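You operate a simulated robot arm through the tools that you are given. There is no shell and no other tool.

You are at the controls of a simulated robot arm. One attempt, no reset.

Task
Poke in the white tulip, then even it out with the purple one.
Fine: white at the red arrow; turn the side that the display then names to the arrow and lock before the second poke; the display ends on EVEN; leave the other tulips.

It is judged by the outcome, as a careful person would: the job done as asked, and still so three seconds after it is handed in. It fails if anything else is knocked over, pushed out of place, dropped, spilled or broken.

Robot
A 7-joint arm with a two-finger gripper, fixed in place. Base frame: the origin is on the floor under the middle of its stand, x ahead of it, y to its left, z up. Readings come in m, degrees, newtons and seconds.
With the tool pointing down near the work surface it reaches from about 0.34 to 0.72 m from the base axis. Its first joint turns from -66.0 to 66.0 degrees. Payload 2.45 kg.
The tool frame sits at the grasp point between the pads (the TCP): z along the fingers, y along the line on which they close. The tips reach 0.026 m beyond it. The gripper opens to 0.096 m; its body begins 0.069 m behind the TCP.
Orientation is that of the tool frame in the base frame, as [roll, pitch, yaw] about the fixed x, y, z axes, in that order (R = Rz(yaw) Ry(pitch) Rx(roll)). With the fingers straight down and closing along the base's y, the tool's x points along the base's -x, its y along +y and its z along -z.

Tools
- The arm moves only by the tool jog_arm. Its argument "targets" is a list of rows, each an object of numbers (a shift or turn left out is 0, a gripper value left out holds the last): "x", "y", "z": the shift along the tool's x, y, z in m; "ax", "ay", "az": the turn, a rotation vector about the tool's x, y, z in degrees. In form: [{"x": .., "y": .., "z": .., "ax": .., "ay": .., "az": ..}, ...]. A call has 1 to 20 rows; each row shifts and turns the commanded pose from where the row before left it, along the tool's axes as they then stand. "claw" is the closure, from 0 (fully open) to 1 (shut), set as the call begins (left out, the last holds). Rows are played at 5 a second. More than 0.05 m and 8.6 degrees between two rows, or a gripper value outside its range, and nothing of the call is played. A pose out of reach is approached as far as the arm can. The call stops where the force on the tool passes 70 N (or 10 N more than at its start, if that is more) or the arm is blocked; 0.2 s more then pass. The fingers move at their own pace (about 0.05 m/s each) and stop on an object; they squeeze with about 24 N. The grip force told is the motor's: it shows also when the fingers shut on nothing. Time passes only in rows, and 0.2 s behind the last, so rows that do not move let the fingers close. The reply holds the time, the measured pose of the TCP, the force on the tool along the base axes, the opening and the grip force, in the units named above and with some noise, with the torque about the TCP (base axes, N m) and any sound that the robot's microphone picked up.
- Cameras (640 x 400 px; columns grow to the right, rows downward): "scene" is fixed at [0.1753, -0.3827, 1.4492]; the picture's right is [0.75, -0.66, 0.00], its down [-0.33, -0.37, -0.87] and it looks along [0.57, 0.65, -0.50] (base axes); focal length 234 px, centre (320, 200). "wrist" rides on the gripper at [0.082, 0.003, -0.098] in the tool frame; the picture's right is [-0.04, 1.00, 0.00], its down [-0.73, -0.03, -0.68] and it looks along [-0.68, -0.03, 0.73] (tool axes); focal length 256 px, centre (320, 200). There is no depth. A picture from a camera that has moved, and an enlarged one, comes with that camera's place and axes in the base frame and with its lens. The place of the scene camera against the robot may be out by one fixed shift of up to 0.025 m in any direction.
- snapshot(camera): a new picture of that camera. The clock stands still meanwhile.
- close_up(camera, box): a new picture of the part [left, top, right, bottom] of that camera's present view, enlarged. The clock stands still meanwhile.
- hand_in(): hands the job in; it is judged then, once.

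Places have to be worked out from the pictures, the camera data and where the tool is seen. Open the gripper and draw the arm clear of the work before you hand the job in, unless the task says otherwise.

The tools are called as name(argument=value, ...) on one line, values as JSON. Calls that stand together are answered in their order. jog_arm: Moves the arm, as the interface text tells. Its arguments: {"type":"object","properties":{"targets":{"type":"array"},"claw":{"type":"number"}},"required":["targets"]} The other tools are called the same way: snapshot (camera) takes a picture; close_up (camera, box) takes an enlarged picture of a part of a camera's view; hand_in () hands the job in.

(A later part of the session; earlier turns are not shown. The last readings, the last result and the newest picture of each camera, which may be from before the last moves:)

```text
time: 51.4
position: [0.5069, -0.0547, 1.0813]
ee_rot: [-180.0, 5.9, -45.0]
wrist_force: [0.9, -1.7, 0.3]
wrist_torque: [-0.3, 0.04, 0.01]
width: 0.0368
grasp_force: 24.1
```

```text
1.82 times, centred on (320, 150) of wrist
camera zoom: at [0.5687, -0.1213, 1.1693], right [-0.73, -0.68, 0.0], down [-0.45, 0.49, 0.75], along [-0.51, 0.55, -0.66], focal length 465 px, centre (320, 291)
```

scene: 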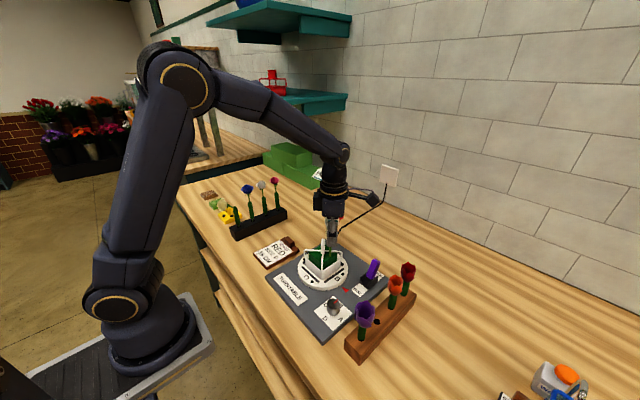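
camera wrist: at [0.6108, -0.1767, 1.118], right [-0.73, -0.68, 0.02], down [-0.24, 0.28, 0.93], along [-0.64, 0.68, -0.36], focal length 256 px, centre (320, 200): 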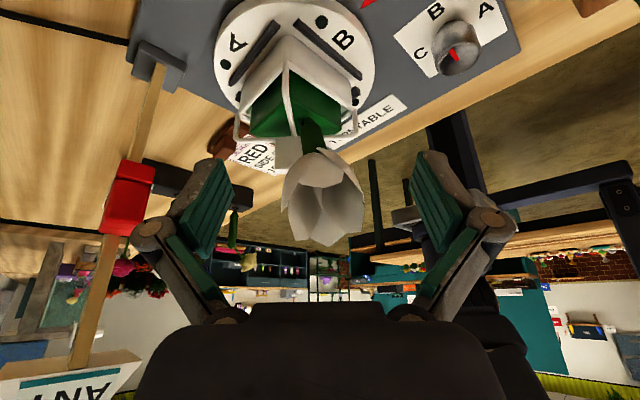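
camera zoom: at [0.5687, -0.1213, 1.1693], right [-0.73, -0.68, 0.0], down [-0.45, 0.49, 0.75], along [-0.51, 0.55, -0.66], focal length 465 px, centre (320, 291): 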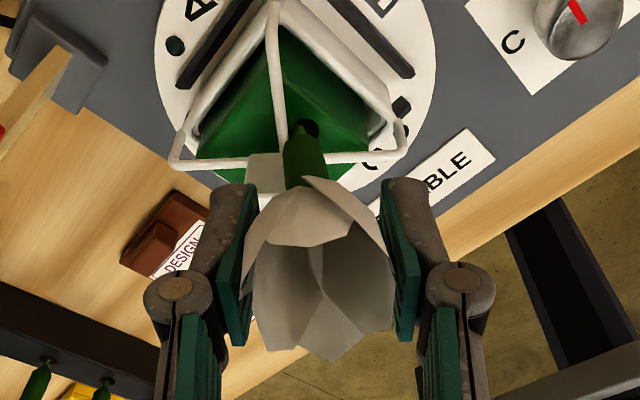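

Now ~15° lean with the pick still in the hole. I'll press down along the stem direction in small steps.

jog_arm(targets=[{"z": 0.003, "x": -0.0003}, {"z": 0.003, "x": -0.0003}, {"z": 0.003, "x": -0.0003}, {}])

close_up(camera="scene", box=[310, 210, 360, 260])

close_up(camera="wrist", box=[220, 40, 420, 260])

```text
time: 52.4
position: [0.5052, -0.0529, 1.0715]
ee_rot: [180.0, 5.9, -45.0]
wrist_force: [0.9, -2.0, 0.7]
wrist_torque: [-0.21, -0.07, 0.0]
width: 0.0365
grasp_force: 23.7
heard: snap
```

```text
8.00 times, centred on (335, 235) of scene
camera zoom: at [0.1753, -0.3828, 1.4492], right [0.75, -0.66, 0.0], down [-0.33, -0.37, -0.87], along [0.57, 0.65, -0.5], focal length 1874 px, centre (200, -80)
```

zoom: 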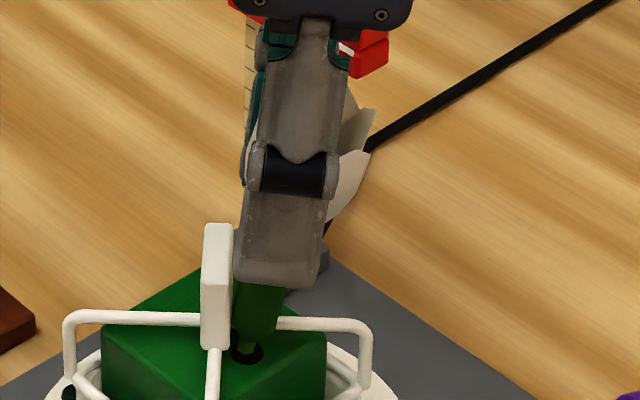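

```text
1.82 times, centred on (320, 150) of wrist
camera zoom: at [0.5673, -0.1199, 1.1596], right [-0.73, -0.68, 0.0], down [-0.45, 0.49, 0.75], along [-0.51, 0.55, -0.66], focal length 465 px, centre (320, 291)
```

zoom: 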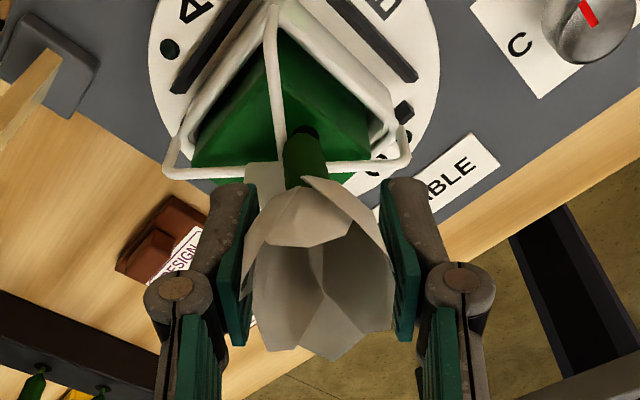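

I heard a snap, and the sleeve is now close to the foam. I'll check the display and the tulip before moving on.

close_up(camera="scene", box=[280, 140, 380, 280])

close_up(camera="scene", box=[318, 235, 348, 265])

snapshot(camera="wrist")

```text
2.86 times, centred on (330, 210) of scene
camera zoom: at [0.1753, -0.3828, 1.4492], right [0.75, -0.66, 0.0], down [-0.33, -0.37, -0.87], along [0.57, 0.65, -0.5], focal length 669 px, centre (291, 171)
```

zoom: 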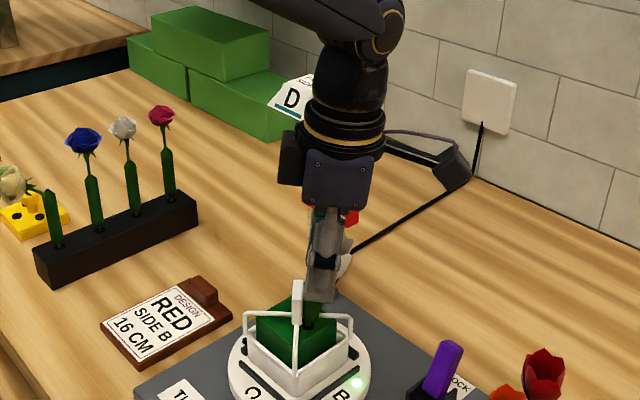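

```text
13.33 times, centred on (333, 250) of scene
camera zoom: at [0.1753, -0.3828, 1.4492], right [0.75, -0.66, 0.0], down [-0.33, -0.37, -0.87], along [0.57, 0.65, -0.5], focal length 3123 px, centre (147, -467)
```

zoom: 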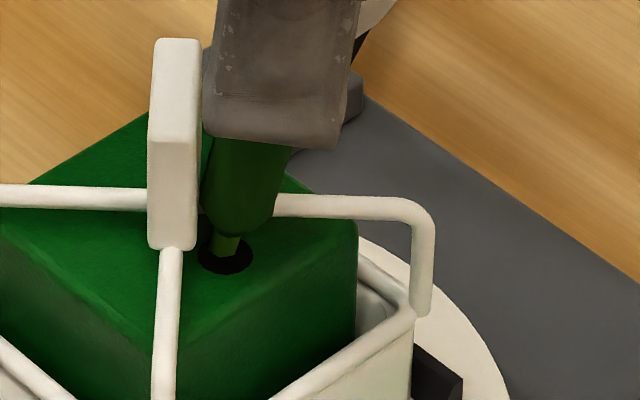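

```text
taken
camera wrist: at [0.5673, -0.1199, 1.1596], right [-0.73, -0.68, 0.0], down [-0.45, 0.49, 0.75], along [-0.51, 0.55, -0.66], focal length 256 px, centre (320, 200)
```

wrist: 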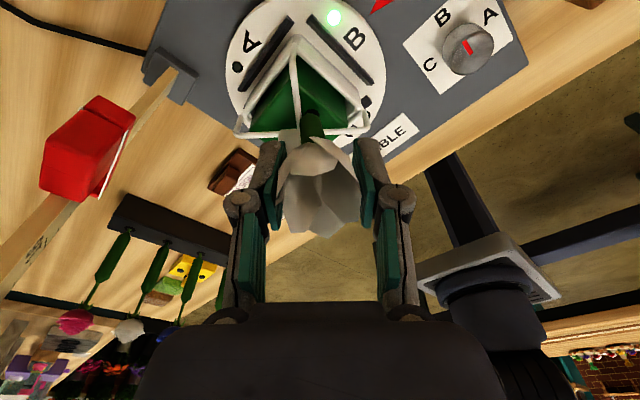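

The lamp at B is lit and the display now names D: the white tulip is registered. I'll seat it a few mm further, gently.

jog_arm(targets=[{"z": 0.002, "x": -0.0001}, {"z": 0.002, "x": -0.0001}, {}])

close_up(camera="scene", box=[318, 235, 348, 265])

close_up(camera="scene", box=[280, 140, 380, 280])

```text
time: 53.2
position: [0.504, -0.0508, 1.0667]
ee_rot: [180.0, 6.0, -44.9]
wrist_force: [0.2, -1.0, 1.4]
wrist_torque: [-0.2, -0.03, -0.01]
width: 0.0364
grasp_force: 24.2
```

```text
13.33 times, centred on (333, 250) of scene
camera zoom: at [0.1753, -0.3828, 1.4492], right [0.75, -0.66, 0.0], down [-0.33, -0.37, -0.87], along [0.57, 0.65, -0.5], focal length 3123 px, centre (147, -467)
```

zoom: 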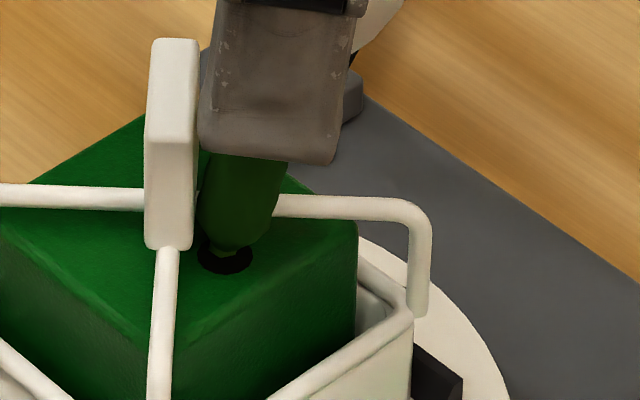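

```text
2.86 times, centred on (330, 210) of scene
camera zoom: at [0.1753, -0.3828, 1.4492], right [0.75, -0.66, 0.0], down [-0.33, -0.37, -0.87], along [0.57, 0.65, -0.5], focal length 669 px, centre (291, 171)
```

zoom: 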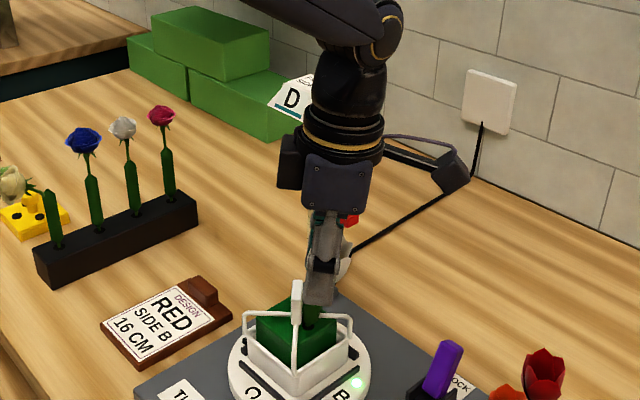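

Sleeve now practically at the foam with only ~1 N. I'll release by opening the fingers and withdraw along the tool axis.

jog_arm(targets=[{}, {}, {}, {}], claw=0.3)

jog_arm(targets=[{"z": -0.01}, {"z": -0.02}, {"z": -0.03}, {"z": -0.03}, {"z": -0.03}, {}], claw=0.2)

close_up(camera="scene", box=[280, 140, 380, 290])

snapshot(camera="wrist")

```text
time: 54.2
position: [0.5061, -0.0533, 1.067]
ee_rot: [179.9, 6.0, -45.0]
wrist_force: [0.6, 1.1, 0.3]
wrist_torque: [-0.01, -0.03, 0.01]
width: 0.0674
grasp_force: 0.1
```

```text
time: 55.6
position: [0.5132, -0.0617, 1.187]
ee_rot: [179.9, 6.0, -44.9]
wrist_force: [-0.2, -0.7, -0.7]
wrist_torque: [-0.02, -0.03, 0.03]
width: 0.0769
grasp_force: 0.0
```

```text
2.67 times, centred on (330, 215) of scene
camera zoom: at [0.1753, -0.3827, 1.4492], right [0.75, -0.66, 0.0], down [-0.33, -0.37, -0.87], along [0.57, 0.65, -0.5], focal length 624 px, centre (293, 160)
```

zoom: 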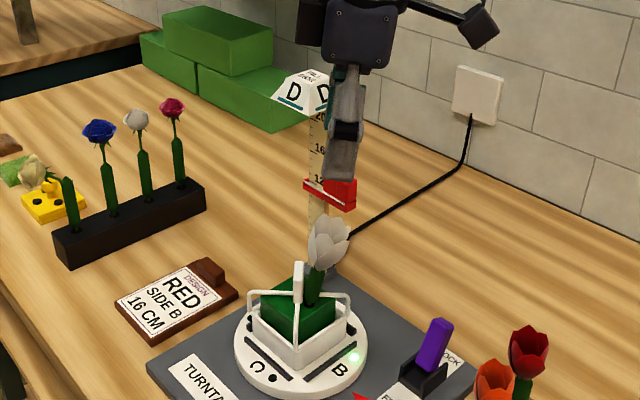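

```text
taken
camera wrist: at [0.5765, -0.1286, 1.2746], right [-0.73, -0.68, 0.0], down [-0.45, 0.49, 0.75], along [-0.51, 0.55, -0.66], focal length 256 px, centre (320, 200)
```

wrist: 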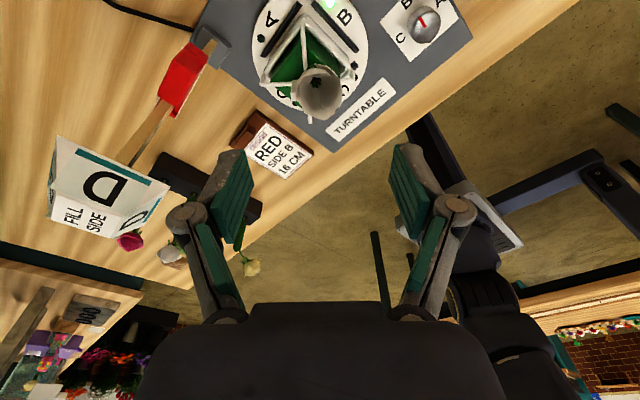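

White stands upright, lamp B is lit and the display names D. Next: the lever. I'll level the tool, return to yaw 180 and close the fingers on the way.

jog_arm(targets=[{"ay": 6}, {"az": 7.5}, {"az": 7.5}, {"az": 7.5}, {"az": 7.5}, {"az": 7.5}, {"az": 7.5}, {"az": 7.5}, {"az": 7.5}, {"az": 7.5}, {"az": 7.5}, {"az": 7.5}, {"az": 7.5}, {"az": 7.5}, {"az": 7.5}, {"az": 7.5}, {"az": 7.5}, {"az": 7.5}, {"az": 7.5}, {}], claw=1)

close_up(camera="wrist", box=[180, 60, 420, 260])

close_up(camera="scene", box=[300, 220, 420, 340])

```text
time: 59.8
position: [0.5133, -0.0614, 1.1862]
ee_rot: [180.0, 0.1, 179.9]
wrist_force: [0.2, 0.1, -0.2]
wrist_torque: [0.0, 0.01, 0.0]
width: 0.0
grasp_force: 24.2
```

```text
2.00 times, centred on (300, 160) of wrist
camera zoom: at [0.4318, -0.0585, 1.2838], right [0.04, 1.0, 0.0], down [0.73, -0.03, 0.68], along [0.68, -0.03, -0.73], focal length 512 px, centre (360, 280)
```

zoom: 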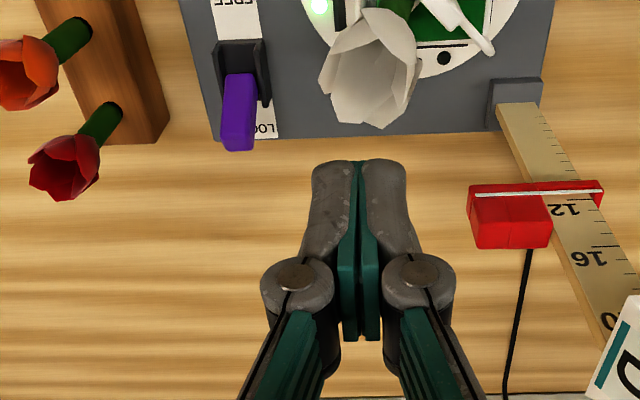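

```text
3.33 times, centred on (360, 280) of scene
camera zoom: at [0.1753, -0.3827, 1.4492], right [0.75, -0.66, 0.0], down [-0.33, -0.37, -0.87], along [0.57, 0.65, -0.5], focal length 781 px, centre (187, -67)
```

zoom: 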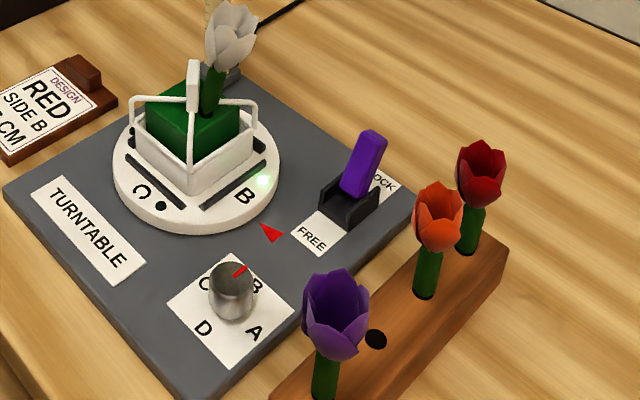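

The lever tip is at ≈(0.591, -0.145, 0.975), leaning to LOCK. I'll go to the far (+x) side of it, above, and check before lowering.

jog_arm(targets=[{"x": -0.0302, "y": -0.0207}, {"x": -0.0302, "y": -0.0207}, {"x": -0.0302, "y": -0.0207}, {"x": -0.0302, "y": -0.0205}, {"z": 0.03}, {"z": 0.03}, {"z": 0.026}, {}])

snapshot(camera="wrist")

close_up(camera="scene", box=[320, 180, 440, 320])

```text
time: 61.6
position: [0.6329, -0.1428, 1.1001]
ee_rot: [180.0, 0.0, 180.0]
wrist_force: [1.2, -0.7, 0.1]
wrist_torque: [0.0, 0.0, 0.01]
width: 0.0
grasp_force: 24.3
```

```text
taken
camera wrist: at [0.5521, -0.1402, 1.1974], right [0.04, 1.0, 0.0], down [0.73, -0.03, 0.68], along [0.68, -0.03, -0.73], focal length 256 px, centre (320, 200)
```

wrist: 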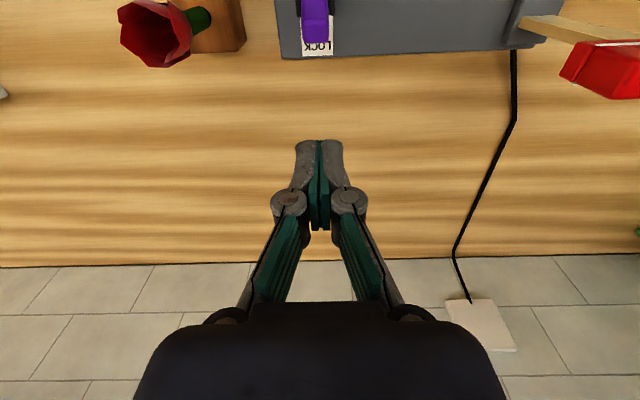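

```text
2.86 times, centred on (380, 250) of scene
camera zoom: at [0.1753, -0.3827, 1.4492], right [0.75, -0.66, 0.0], down [-0.33, -0.37, -0.87], along [0.57, 0.65, -0.5], focal length 669 px, centre (149, 57)
```

zoom: 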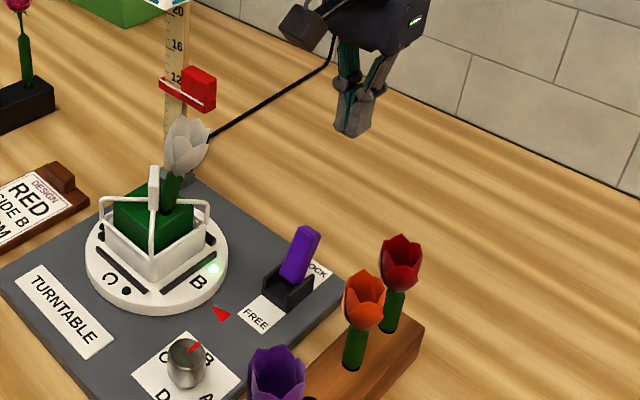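

Clear of everything, lever ~2 cm away in -x. I'll lower the closed fingertips beside it.

jog_arm(targets=[{"z": 0.03, "y": -0.002}, {"z": 0.03}, {"z": 0.03}, {"z": 0.025}, {}])

snapshot(camera="wrist")

close_up(camera="scene", box=[340, 220, 420, 310])

```text
time: 62.8
position: [0.632, -0.1461, 0.9834]
ee_rot: [180.0, 0.0, -180.0]
wrist_force: [-0.5, -0.1, -0.6]
wrist_torque: [-0.01, 0.01, 0.02]
width: 0.0
grasp_force: 24.2
```

```text
taken
camera wrist: at [0.5512, -0.1425, 1.0816], right [0.04, 1.0, 0.0], down [0.73, -0.03, 0.68], along [0.68, -0.03, -0.73], focal length 256 px, centre (320, 200)
```

wrist: 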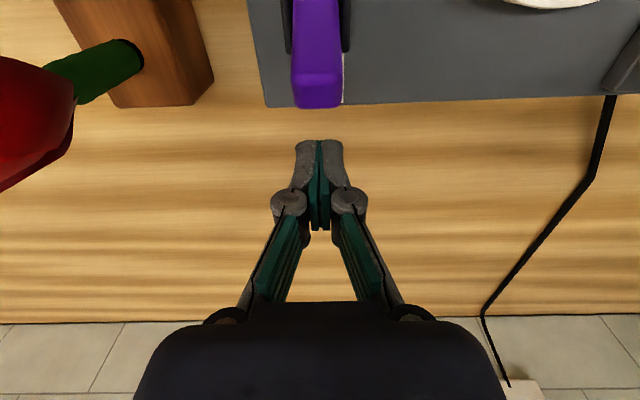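

```text
4.44 times, centred on (380, 265) of scene
camera zoom: at [0.1753, -0.3827, 1.4492], right [0.75, -0.66, 0.0], down [-0.33, -0.37, -0.87], along [0.57, 0.65, -0.5], focal length 1041 px, centre (53, -89)
```

zoom: 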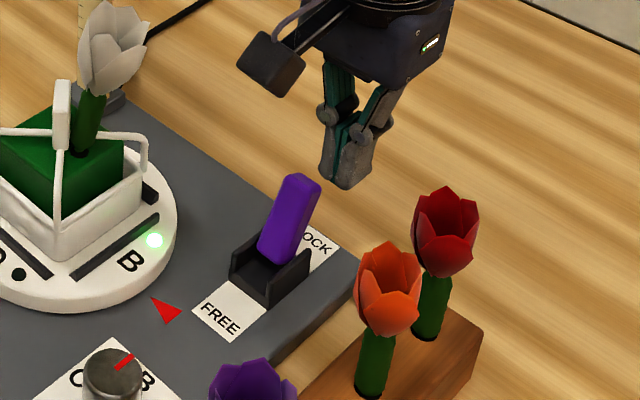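

The fingertips are lined up with the lever at its tip height. I'll push it toward FREE (-x) in small steps.

jog_arm(targets=[{"x": 0.01}, {"x": 0.01}, {"x": 0.008}, {"x": 0.008}, {"x": 0.008}, {"x": 0.008}, {}])

close_up(camera="scene", box=[340, 220, 420, 310])

```text
time: 64.4
position: [0.5814, -0.1459, 0.9848]
ee_rot: [-179.9, 0.0, -179.9]
wrist_force: [-0.6, -0.2, 0.2]
wrist_torque: [-0.02, 0.01, 0.03]
width: 0.0001
grasp_force: 28.4
```

```text
4.44 times, centred on (380, 265) of scene
camera zoom: at [0.1753, -0.3827, 1.4492], right [0.75, -0.66, 0.0], down [-0.33, -0.37, -0.87], along [0.57, 0.65, -0.5], focal length 1041 px, centre (53, -89)
```

zoom: 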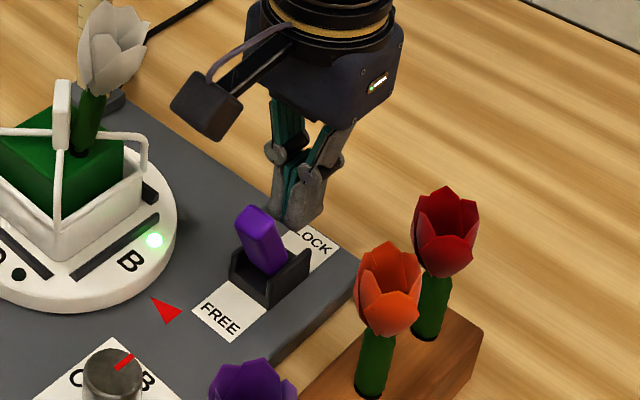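

The lever has tipped over toward FREE. I'll nudge a little further to make sure it's fully over, then back away.

jog_arm(targets=[{"x": 0.006}, {"x": 0.005}, {}])

close_up(camera="scene", box=[340, 220, 420, 310])

```text
time: 65.2
position: [0.5718, -0.1463, 0.9852]
ee_rot: [180.0, 0.2, -179.9]
wrist_force: [8.8, -0.7, 1.2]
wrist_torque: [0.03, -0.22, 0.0]
width: 0.0059
grasp_force: 28.5
```

```text
4.44 times, centred on (380, 265) of scene
camera zoom: at [0.1755, -0.3827, 1.4492], right [0.75, -0.66, 0.0], down [-0.33, -0.37, -0.87], along [0.57, 0.65, -0.5], focal length 1041 px, centre (53, -89)
```

zoom: 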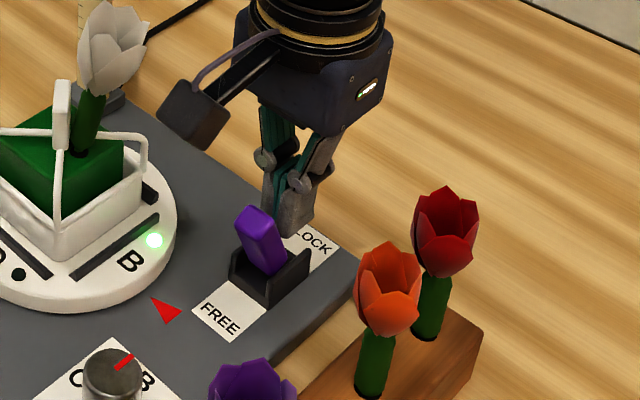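

The lever is at its FREE stop (8.8 N). I'll back off, lift clear, and move above the knob to measure it.

jog_arm(targets=[{"x": -0.015}, {"x": -0.015}, {"z": -0.03}, {"z": -0.04}, {"z": -0.04}, {"z": -0.04}, {"x": 0.04}, {"x": 0.04}, {"x": 0.04}, {"x": 0.04}, {"x": 0.035}, {}])

snapshot(camera="wrist")

close_up(camera="scene", box=[300, 220, 420, 340])

```text
time: 67.8
position: [0.4071, -0.1457, 1.1342]
ee_rot: [-180.0, -0.1, -179.9]
wrist_force: [-0.5, -0.1, 0.9]
wrist_torque: [0.01, 0.02, 0.02]
width: 0.0
grasp_force: 28.4
```

```text
taken
camera wrist: at [0.3245, -0.1424, 1.2308], right [0.04, 1.0, 0.0], down [0.73, -0.03, 0.68], along [0.68, -0.03, -0.73], focal length 256 px, centre (320, 200)
```

wrist: 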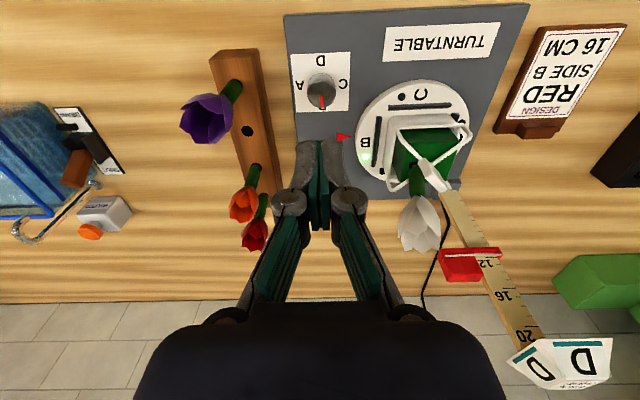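

```text
3.33 times, centred on (360, 280) of scene
camera zoom: at [0.1752, -0.3827, 1.4492], right [0.75, -0.66, 0.0], down [-0.33, -0.37, -0.87], along [0.57, 0.65, -0.5], focal length 781 px, centre (187, -67)
```

zoom: 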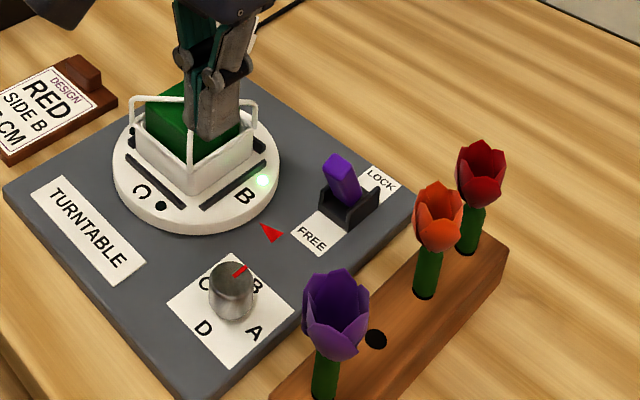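

Everything is in place with the lever on FREE and the display showing D. I'll zoom on the knob to fix its position.

close_up(camera="wrist", box=[280, 40, 380, 130])

close_up(camera="scene", box=[320, 285, 370, 335])

```text
4.44 times, centred on (330, 85) of wrist
camera zoom: at [0.3245, -0.1424, 1.2308], right [0.04, 1.0, 0.0], down [0.73, -0.03, 0.68], along [0.68, -0.03, -0.73], focal length 1138 px, centre (276, 711)
```

zoom: 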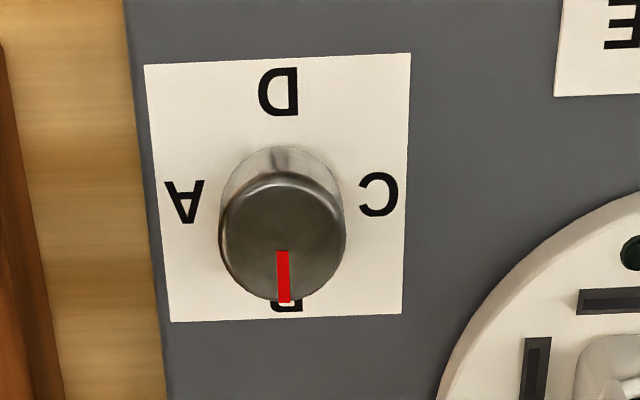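

```text
8.00 times, centred on (345, 310) of scene
camera zoom: at [0.1752, -0.3827, 1.4492], right [0.75, -0.66, 0.0], down [-0.33, -0.37, -0.87], along [0.57, 0.65, -0.5], focal length 1874 px, centre (120, -680)
```

zoom: 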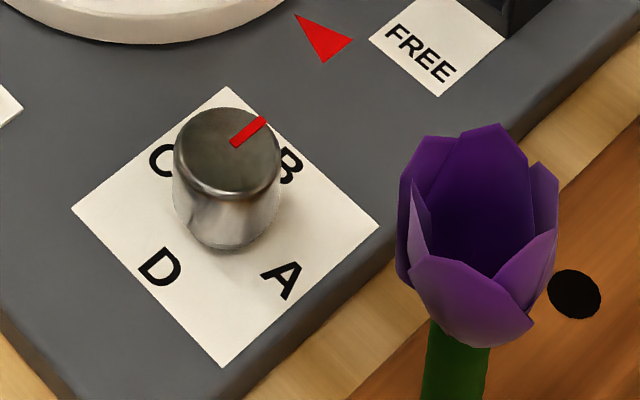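

Knob centre ≈(0.4317, -0.145), top z≈0.943, diameter ≈31 mm; B→C→D is counter-clockwise seen from above. I'll move above it, part-open the fingers and pre-turn the tool to yaw 120 so the camera arm stays clear of the purple tulip during a 90° stroke.

jog_arm(targets=[{"x": -0.0252, "y": 0.0004}, {"az": 7.5}, {"az": 7.5}, {"az": 7.5}, {"az": 7.5}, {"az": 7.5}, {"az": 7.5}, {"az": 7.5}, {"az": 7.5}, {"z": 0.03}, {}], claw=0.43)

snapshot(camera="wrist")

close_up(camera="scene", box=[280, 210, 420, 350])

```text
time: 70.2
position: [0.4314, -0.1452, 1.1053]
ee_rot: [-179.9, 0.0, 119.9]
wrist_force: [-0.6, 0.1, -0.1]
wrist_torque: [-0.01, -0.06, 0.0]
width: 0.0546
grasp_force: 0.1
```

```text
taken
camera wrist: at [0.3932, -0.0731, 1.2024], right [0.89, 0.46, 0.0], down [0.34, -0.65, 0.68], along [0.32, -0.6, -0.73], focal length 256 px, centre (320, 200)
```

wrist: 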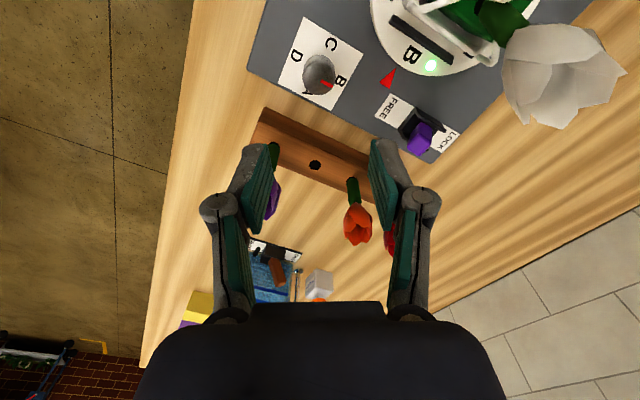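

```text
2.86 times, centred on (350, 280) of scene
camera zoom: at [0.1753, -0.3827, 1.4492], right [0.75, -0.66, 0.0], down [-0.33, -0.37, -0.87], along [0.57, 0.65, -0.5], focal length 669 px, centre (234, -29)
```

zoom: 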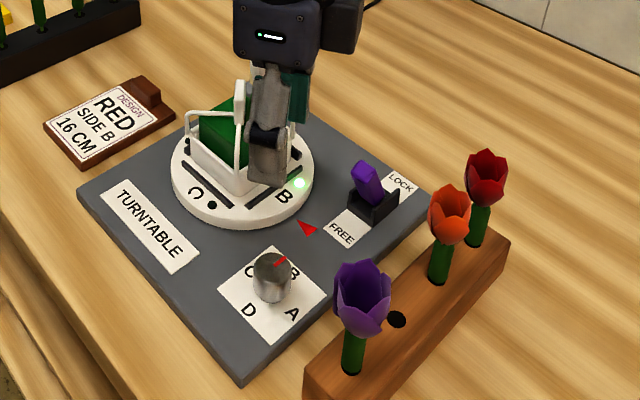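

Yaw 120 is reachable and clear. I'll lower the part-open fingers around the knob.

jog_arm(targets=[{"z": 0.035}, {"z": 0.035}, {"z": 0.03}, {"z": 0.03}, {"z": 0.02}, {"z": 0.008}, {}])

close_up(camera="wrist", box=[200, 80, 440, 280])

close_up(camera="scene", box=[290, 230, 400, 350])

```text
time: 71.8
position: [0.4319, -0.1452, 0.9471]
ee_rot: [179.9, 0.0, 120.0]
wrist_force: [0.1, 0.5, -0.3]
wrist_torque: [-0.01, 0.0, 0.0]
width: 0.0546
grasp_force: 0.1
```

```text
2.00 times, centred on (320, 180) of wrist
camera zoom: at [0.3925, -0.073, 1.0446], right [0.89, 0.47, 0.0], down [0.34, -0.65, 0.68], along [0.32, -0.6, -0.73], focal length 512 px, centre (320, 240)
```

zoom: 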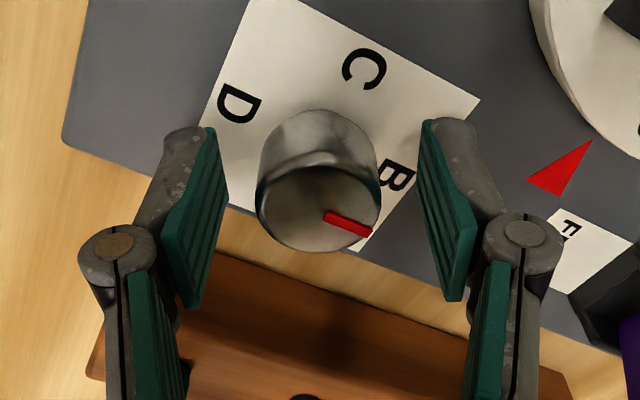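

```text
3.33 times, centred on (345, 290) of scene
camera zoom: at [0.1753, -0.3827, 1.4492], right [0.75, -0.66, 0.0], down [-0.33, -0.37, -0.87], along [0.57, 0.65, -0.5], focal length 781 px, centre (237, -100)
```

zoom: 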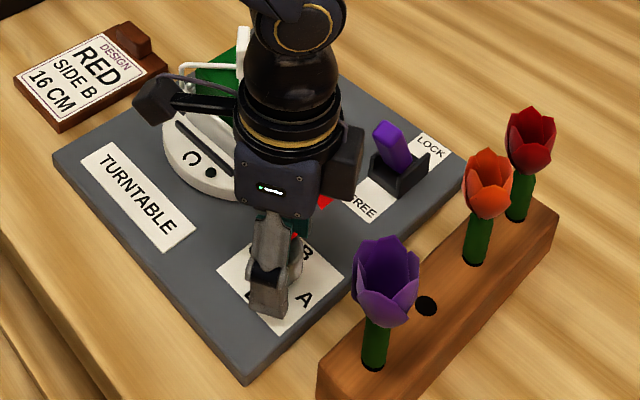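

The knob is centred between the pads. I'll close on it.

jog_arm(targets=[{}, {}, {}, {}], claw=1)

jog_arm(targets=[{"az": -5}, {"az": -7.5}, {"az": -7.5}, {"az": -7.5}, {}])

close_up(camera="scene", box=[280, 220, 400, 350])

close_up(camera="wrist", box=[200, 0, 500, 280])

```text
time: 72.8
position: [0.4302, -0.1457, 0.9477]
ee_rot: [-180.0, 0.0, 119.9]
wrist_force: [-4.0, -2.7, 0.7]
wrist_torque: [-0.07, 0.08, 0.0]
width: 0.031
grasp_force: 44.9
```

```text
time: 74.0
position: [0.4314, -0.1457, 0.9475]
ee_rot: [180.0, -0.1, 147.7]
wrist_force: [-8.7, -2.3, -0.1]
wrist_torque: [-0.32, -0.14, -0.01]
width: 0.0309
grasp_force: 45.0
```

```text
3.08 times, centred on (340, 285) of scene
camera zoom: at [0.175, -0.3828, 1.4493], right [0.75, -0.66, 0.0], down [-0.33, -0.37, -0.87], along [0.57, 0.65, -0.5], focal length 721 px, centre (258, -62)
```

zoom: 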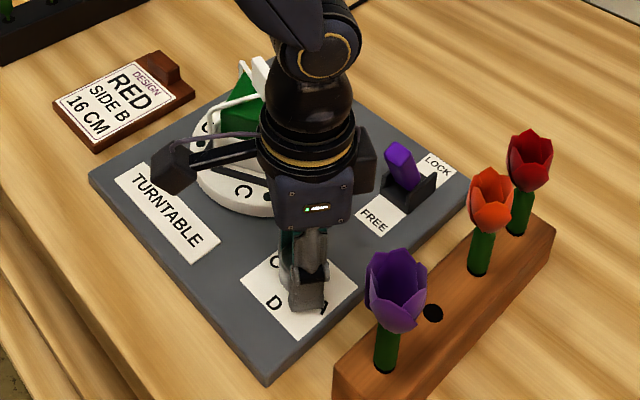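

```text
1.43 times, centred on (350, 140) of wrist
camera zoom: at [0.3633, -0.0989, 1.0449], right [0.57, 0.82, 0.0], down [0.6, -0.42, 0.68], along [0.56, -0.39, -0.74], focal length 366 px, centre (277, 286)
```

zoom: 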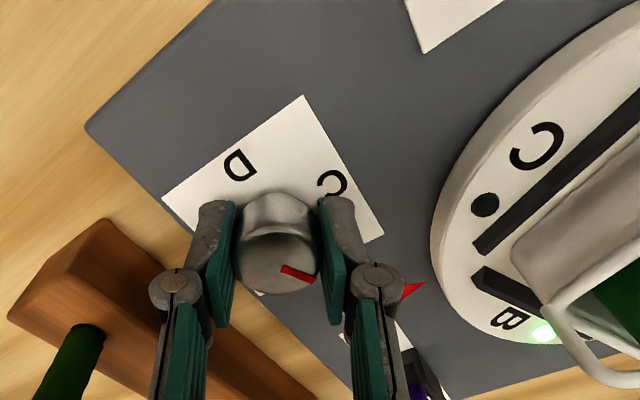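

The knob turns smoothly and the table turns with it (B moving away, C approaching the arrow). I'll continue this stroke to a full 90°.

jog_arm(targets=[{"az": -7.5, "x": 0.0012, "y": -0.0008}, {"az": -7.5}, {"az": -7.5}, {"az": -7.5}, {"az": -7.5}, {"az": -7.5}, {"az": -7.5}, {"az": -7.5}, {"az": -2.5}, {}])

close_up(camera="scene", box=[280, 220, 400, 350])

close_up(camera="wrist", box=[240, 0, 540, 280])

```text
time: 76.2
position: [0.4314, -0.1443, 0.9471]
ee_rot: [179.9, 0.0, -149.7]
wrist_force: [2.4, 7.0, -5.6]
wrist_torque: [0.37, -0.72, 0.0]
width: 0.031
grasp_force: 45.2
```

```text
3.08 times, centred on (340, 285) of scene
camera zoom: at [0.1754, -0.3826, 1.4493], right [0.75, -0.66, 0.0], down [-0.33, -0.37, -0.87], along [0.57, 0.65, -0.5], focal length 721 px, centre (258, -62)
```

zoom: 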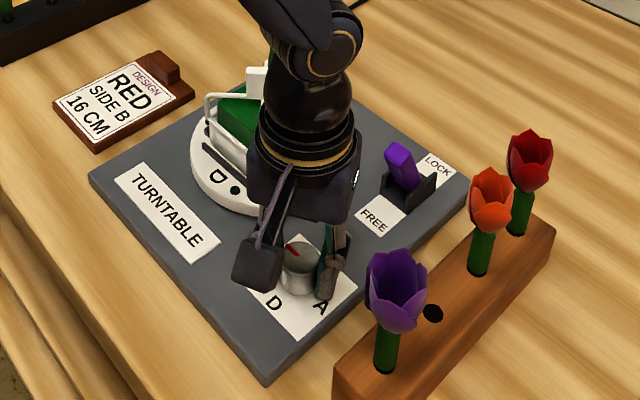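

```text
1.43 times, centred on (390, 140) of wrist
camera zoom: at [0.3582, -0.1829, 1.0448], right [-0.47, 0.88, 0.0], down [0.65, 0.34, 0.68], along [0.6, 0.32, -0.73], focal length 366 px, centre (220, 286)
```

zoom: 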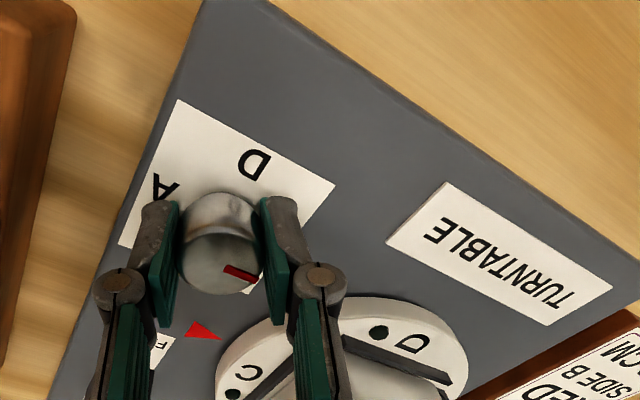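

One 90° stroke done: the pointer is at C and C faces the arrow. I'll release, rotate the open fingers back in place, and regrip for the second 90°.

jog_arm(targets=[{}, {}, {}], claw=0.45)

jog_arm(targets=[{"az": 7.5}, {"az": 7.5}, {"az": 7.5}, {"az": 7.5}, {"az": 7.5}, {"az": 7.5}, {"az": 7.5}, {"az": 7.5}, {"az": 7.5}, {"az": 7.5}, {"az": 7.5}, {"az": 7.5}, {}])

close_up(camera="wrist", box=[200, 80, 440, 280])

close_up(camera="scene", box=[280, 220, 400, 350])

```text
time: 77.0
position: [0.4301, -0.1462, 0.9487]
ee_rot: [-180.0, 0.0, -150.0]
wrist_force: [-0.3, -0.2, -0.3]
wrist_torque: [0.0, 0.01, 0.01]
width: 0.0527
grasp_force: 0.1
```

```text
time: 79.8
position: [0.4294, -0.1454, 0.948]
ee_rot: [180.0, 0.0, 119.9]
wrist_force: [-0.7, 0.7, -0.4]
wrist_torque: [-0.01, -0.05, 0.0]
width: 0.053
grasp_force: 0.0
```

```text
2.00 times, centred on (320, 180) of wrist
camera zoom: at [0.3916, -0.0733, 1.0449], right [0.89, 0.46, 0.0], down [0.34, -0.65, 0.68], along [0.31, -0.6, -0.73], focal length 512 px, centre (320, 240)
```

zoom: 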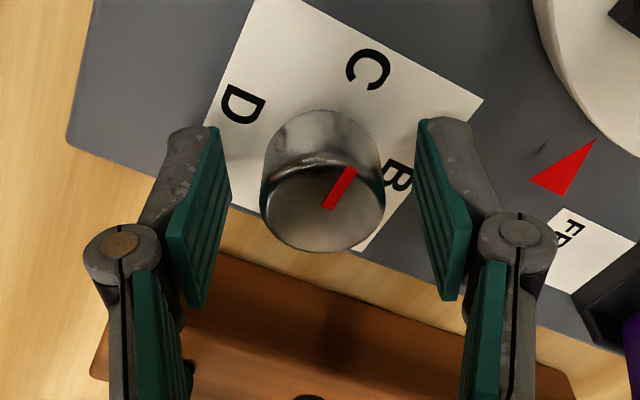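

```text
3.08 times, centred on (340, 285) of scene
camera zoom: at [0.1753, -0.3827, 1.4492], right [0.75, -0.66, 0.0], down [-0.33, -0.37, -0.87], along [0.57, 0.65, -0.5], focal length 721 px, centre (258, -62)
```

zoom: 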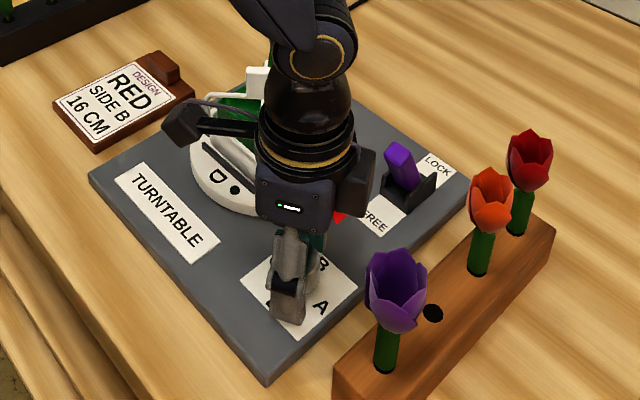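

Pointer is on C. I'll regrip and turn the second 90° toward D.

jog_arm(targets=[{"x": 0.0004, "y": 0.001}, {}, {}, {}], claw=1)

jog_arm(targets=[{"az": -5}, {"az": -7.5}, {"az": -7.5}, {"az": -7.5}, {"az": -7.5}, {"az": -7.5}, {"az": -7.5}, {"az": -7.5}, {"az": -7.5}, {"az": -7.5}, {"az": -7.5}, {"az": -7.5}, {"az": -2.5}, {}])

close_up(camera="scene", box=[280, 220, 400, 350])

close_up(camera="wrist", box=[240, 0, 540, 280])

```text
time: 80.8
position: [0.4294, -0.144, 0.9476]
ee_rot: [179.9, 0.0, 120.0]
wrist_force: [-2.2, -0.8, 2.9]
wrist_torque: [0.01, 0.1, -0.01]
width: 0.0311
grasp_force: 45.5
```

```text
time: 83.8
position: [0.4305, -0.1451, 0.9487]
ee_rot: [179.9, -0.1, -149.8]
wrist_force: [-8.4, -3.8, -13.7]
wrist_torque: [-0.01, 0.02, 0.01]
width: 0.0309
grasp_force: 45.1
```

```text
3.08 times, centred on (340, 285) of scene
camera zoom: at [0.1752, -0.3829, 1.4492], right [0.75, -0.66, 0.0], down [-0.33, -0.37, -0.87], along [0.57, 0.65, -0.5], focal length 721 px, centre (258, -62)
```

zoom: 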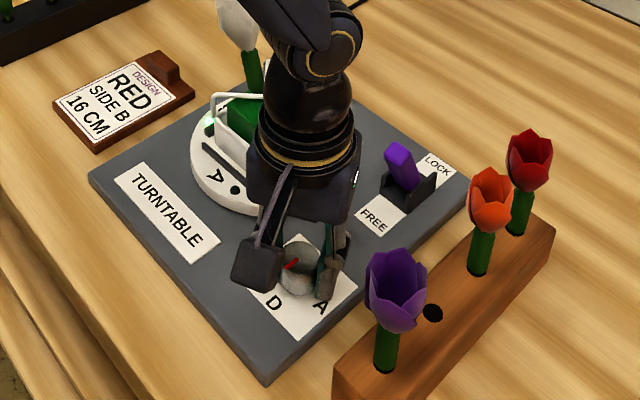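

```text
1.43 times, centred on (390, 140) of wrist
camera zoom: at [0.3577, -0.1831, 1.045], right [-0.47, 0.88, 0.0], down [0.65, 0.34, 0.68], along [0.6, 0.32, -0.73], focal length 366 px, centre (220, 286)
```

zoom: 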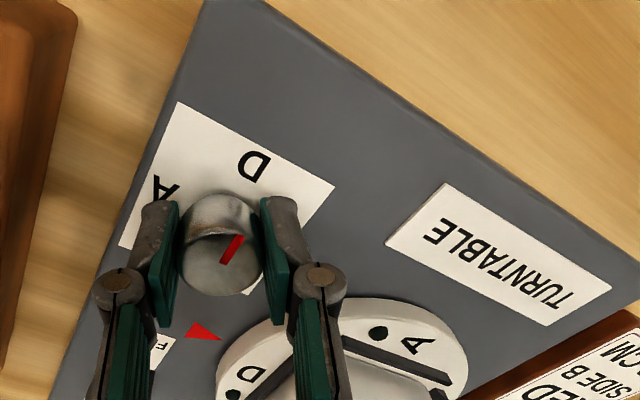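

The pointer is at D and D now faces the arrow. I'll release, lift straight up and check alignment.

jog_arm(targets=[{}, {}, {}, {"z": -0.03}, {"z": -0.04}, {"z": -0.04}, {"z": -0.04}, {"z": -0.03}, {}], claw=0.45)

jog_arm(targets=[{"az": 7.5}, {"az": 7.5}, {"az": 7.5}, {"az": 7.5}, {"x": 0.03}, {"x": 0.03}, {}], claw=1)

snapshot(camera="wrist")

close_up(camera="wrist", box=[290, 80, 490, 230])

close_up(camera="scene", box=[280, 210, 420, 350])

```text
time: 85.8
position: [0.4321, -0.1444, 1.1284]
ee_rot: [180.0, 0.0, -150.0]
wrist_force: [0.5, -0.4, 0.8]
wrist_torque: [-0.02, -0.01, 0.01]
width: 0.0526
grasp_force: 0.0
```

```text
time: 87.4
position: [0.3692, -0.1448, 1.1279]
ee_rot: [-179.9, 0.0, 180.0]
wrist_force: [-0.8, 0.2, -0.8]
wrist_torque: [0.0, 0.03, -0.01]
width: 0.0001
grasp_force: 23.5
```

```text
taken
camera wrist: at [0.288, -0.1419, 1.2251], right [0.04, 1.0, 0.0], down [0.73, -0.03, 0.68], along [0.68, -0.03, -0.73], focal length 256 px, centre (320, 200)
```

wrist: 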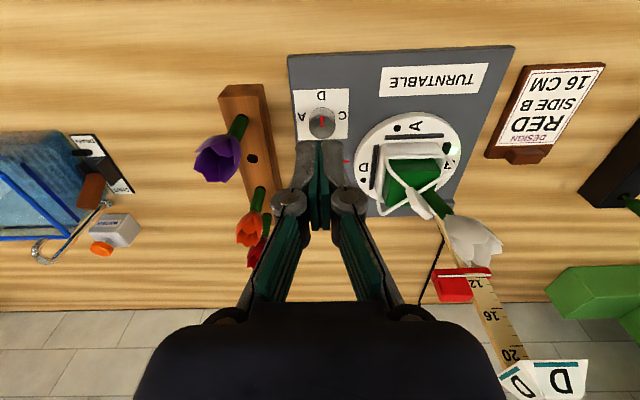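

```text
2.67 times, centred on (390, 155) of wrist
camera zoom: at [0.288, -0.1419, 1.2251], right [0.04, 1.0, 0.0], down [0.73, -0.03, 0.68], along [0.68, -0.03, -0.73], focal length 683 px, centre (133, 320)
```

zoom: 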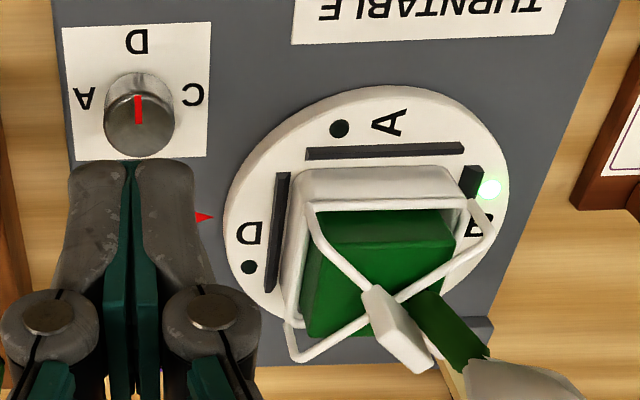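

```text
2.86 times, centred on (350, 280) of scene
camera zoom: at [0.1753, -0.3827, 1.4492], right [0.75, -0.66, 0.0], down [-0.33, -0.37, -0.87], along [0.57, 0.65, -0.5], focal length 669 px, centre (234, -29)
```

zoom: 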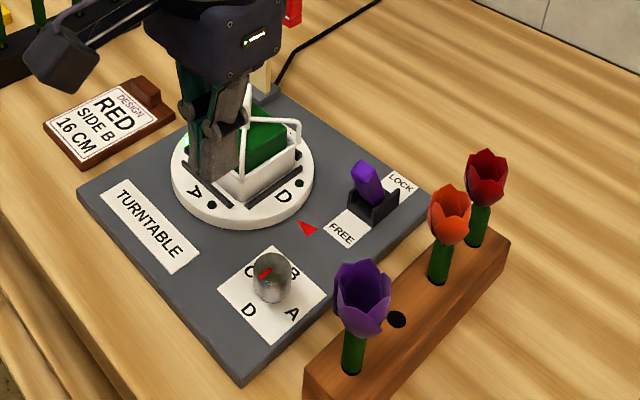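

D is aligned with the arrow (bar parallel within ~1°), knob on D, display D. Now I'll lock: position the closed fingertips on the -x side of the lever.

jog_arm(targets=[{"x": -0.045}, {"x": -0.045}, {"x": -0.042, "y": -0.001}, {"z": 0.04}, {"z": 0.04}, {"z": 0.04}, {"z": 0.022}, {}])

snapshot(camera="wrist")

close_up(camera="scene", box=[320, 210, 420, 320])

```text
time: 89.2
position: [0.5022, -0.1457, 0.986]
ee_rot: [180.0, -0.1, 180.0]
wrist_force: [0.2, 0.1, 0.3]
wrist_torque: [-0.01, 0.0, 0.01]
width: 0.0
grasp_force: 23.8
```

```text
taken
camera wrist: at [0.4204, -0.1432, 1.0835], right [0.04, 1.0, 0.0], down [0.73, -0.03, 0.68], along [0.68, -0.03, -0.73], focal length 256 px, centre (320, 200)
```

wrist: 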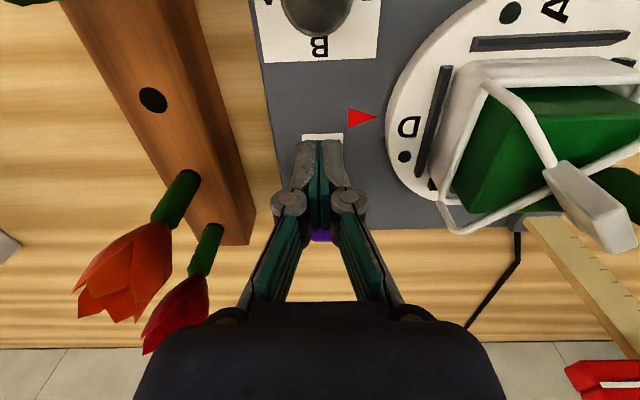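

```text
3.64 times, centred on (370, 265) of scene
camera zoom: at [0.1753, -0.3827, 1.4492], right [0.75, -0.66, 0.0], down [-0.33, -0.37, -0.87], along [0.57, 0.65, -0.5], focal length 852 px, centre (138, -36)
```

zoom: 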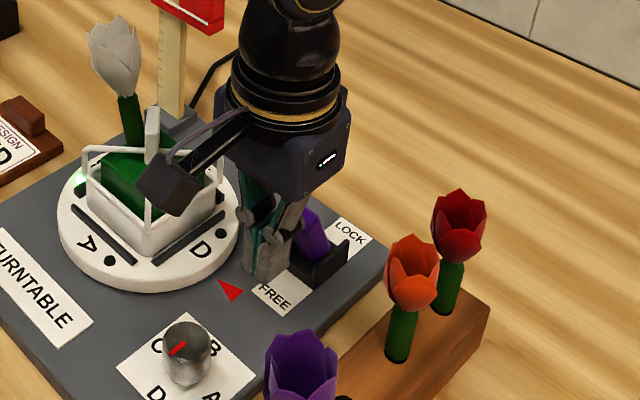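

Fingers are on the FREE side of the lever with no contact. Pushing it toward LOCK (+x) in small steps.

jog_arm(targets=[{"x": -0.01}, {"x": -0.01}, {"x": -0.008}, {"x": -0.008}, {"x": -0.008}, {"x": -0.008}, {}])

close_up(camera="scene", box=[320, 210, 420, 320])

```text
time: 90.8
position: [0.5555, -0.1453, 0.9872]
ee_rot: [179.9, -0.1, -179.9]
wrist_force: [0.7, 1.2, -0.2]
wrist_torque: [0.0, -0.03, -0.01]
width: 0.0
grasp_force: 28.7
```

```text
3.64 times, centred on (370, 265) of scene
camera zoom: at [0.1753, -0.3827, 1.4492], right [0.75, -0.66, 0.0], down [-0.33, -0.37, -0.87], along [0.57, 0.65, -0.5], focal length 852 px, centre (138, -36)
```

zoom: 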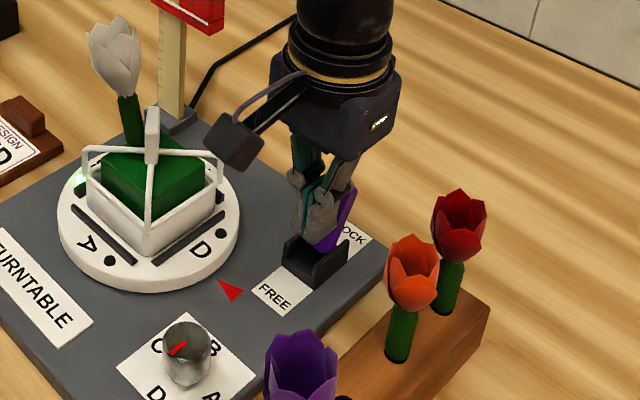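

The lever has gone over; I'll nudge until it meets its LOCK stop.

jog_arm(targets=[{"x": -0.006}, {"x": -0.005}, {}])

jog_arm(targets=[{"x": 0.015}, {"x": 0.015}, {"z": -0.03}, {"z": -0.04}, {"z": -0.04}, {"z": -0.04}, {}])

close_up(camera="scene", box=[300, 210, 420, 330])

snapshot(camera="wrist")

```text
time: 91.6
position: [0.5587, -0.1467, 0.9861]
ee_rot: [179.9, -1.1, 179.9]
wrist_force: [-54.0, -0.4, 37.3]
wrist_torque: [-0.49, 0.95, 0.26]
width: 0.006
grasp_force: 28.7
```

```text
time: 93.2
position: [0.5365, -0.1467, 1.1353]
ee_rot: [-180.0, -0.1, -180.0]
wrist_force: [-0.1, -0.2, 0.4]
wrist_torque: [0.0, -0.04, 0.0]
width: 0.0
grasp_force: 28.7
```

```text
3.33 times, centred on (360, 270) of scene
camera zoom: at [0.1753, -0.3827, 1.4492], right [0.75, -0.66, 0.0], down [-0.33, -0.37, -0.87], along [0.57, 0.65, -0.5], focal length 781 px, centre (187, -33)
```

zoom: 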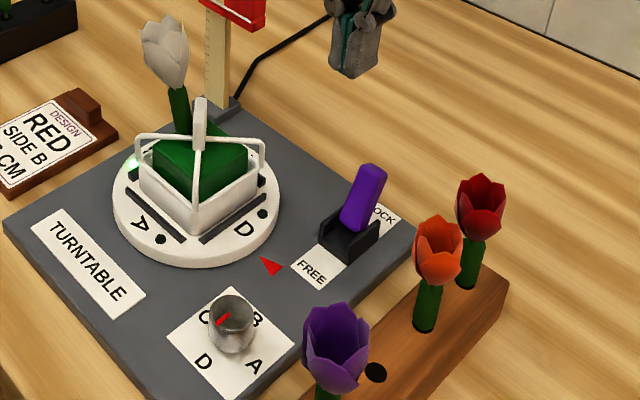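

```text
taken
camera wrist: at [0.4541, -0.1434, 1.233], right [0.04, 1.0, 0.0], down [0.73, -0.03, 0.68], along [0.68, -0.03, -0.73], focal length 256 px, centre (320, 200)
```

wrist: 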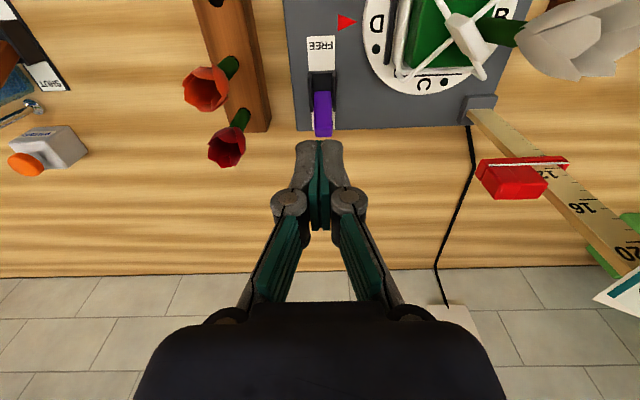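

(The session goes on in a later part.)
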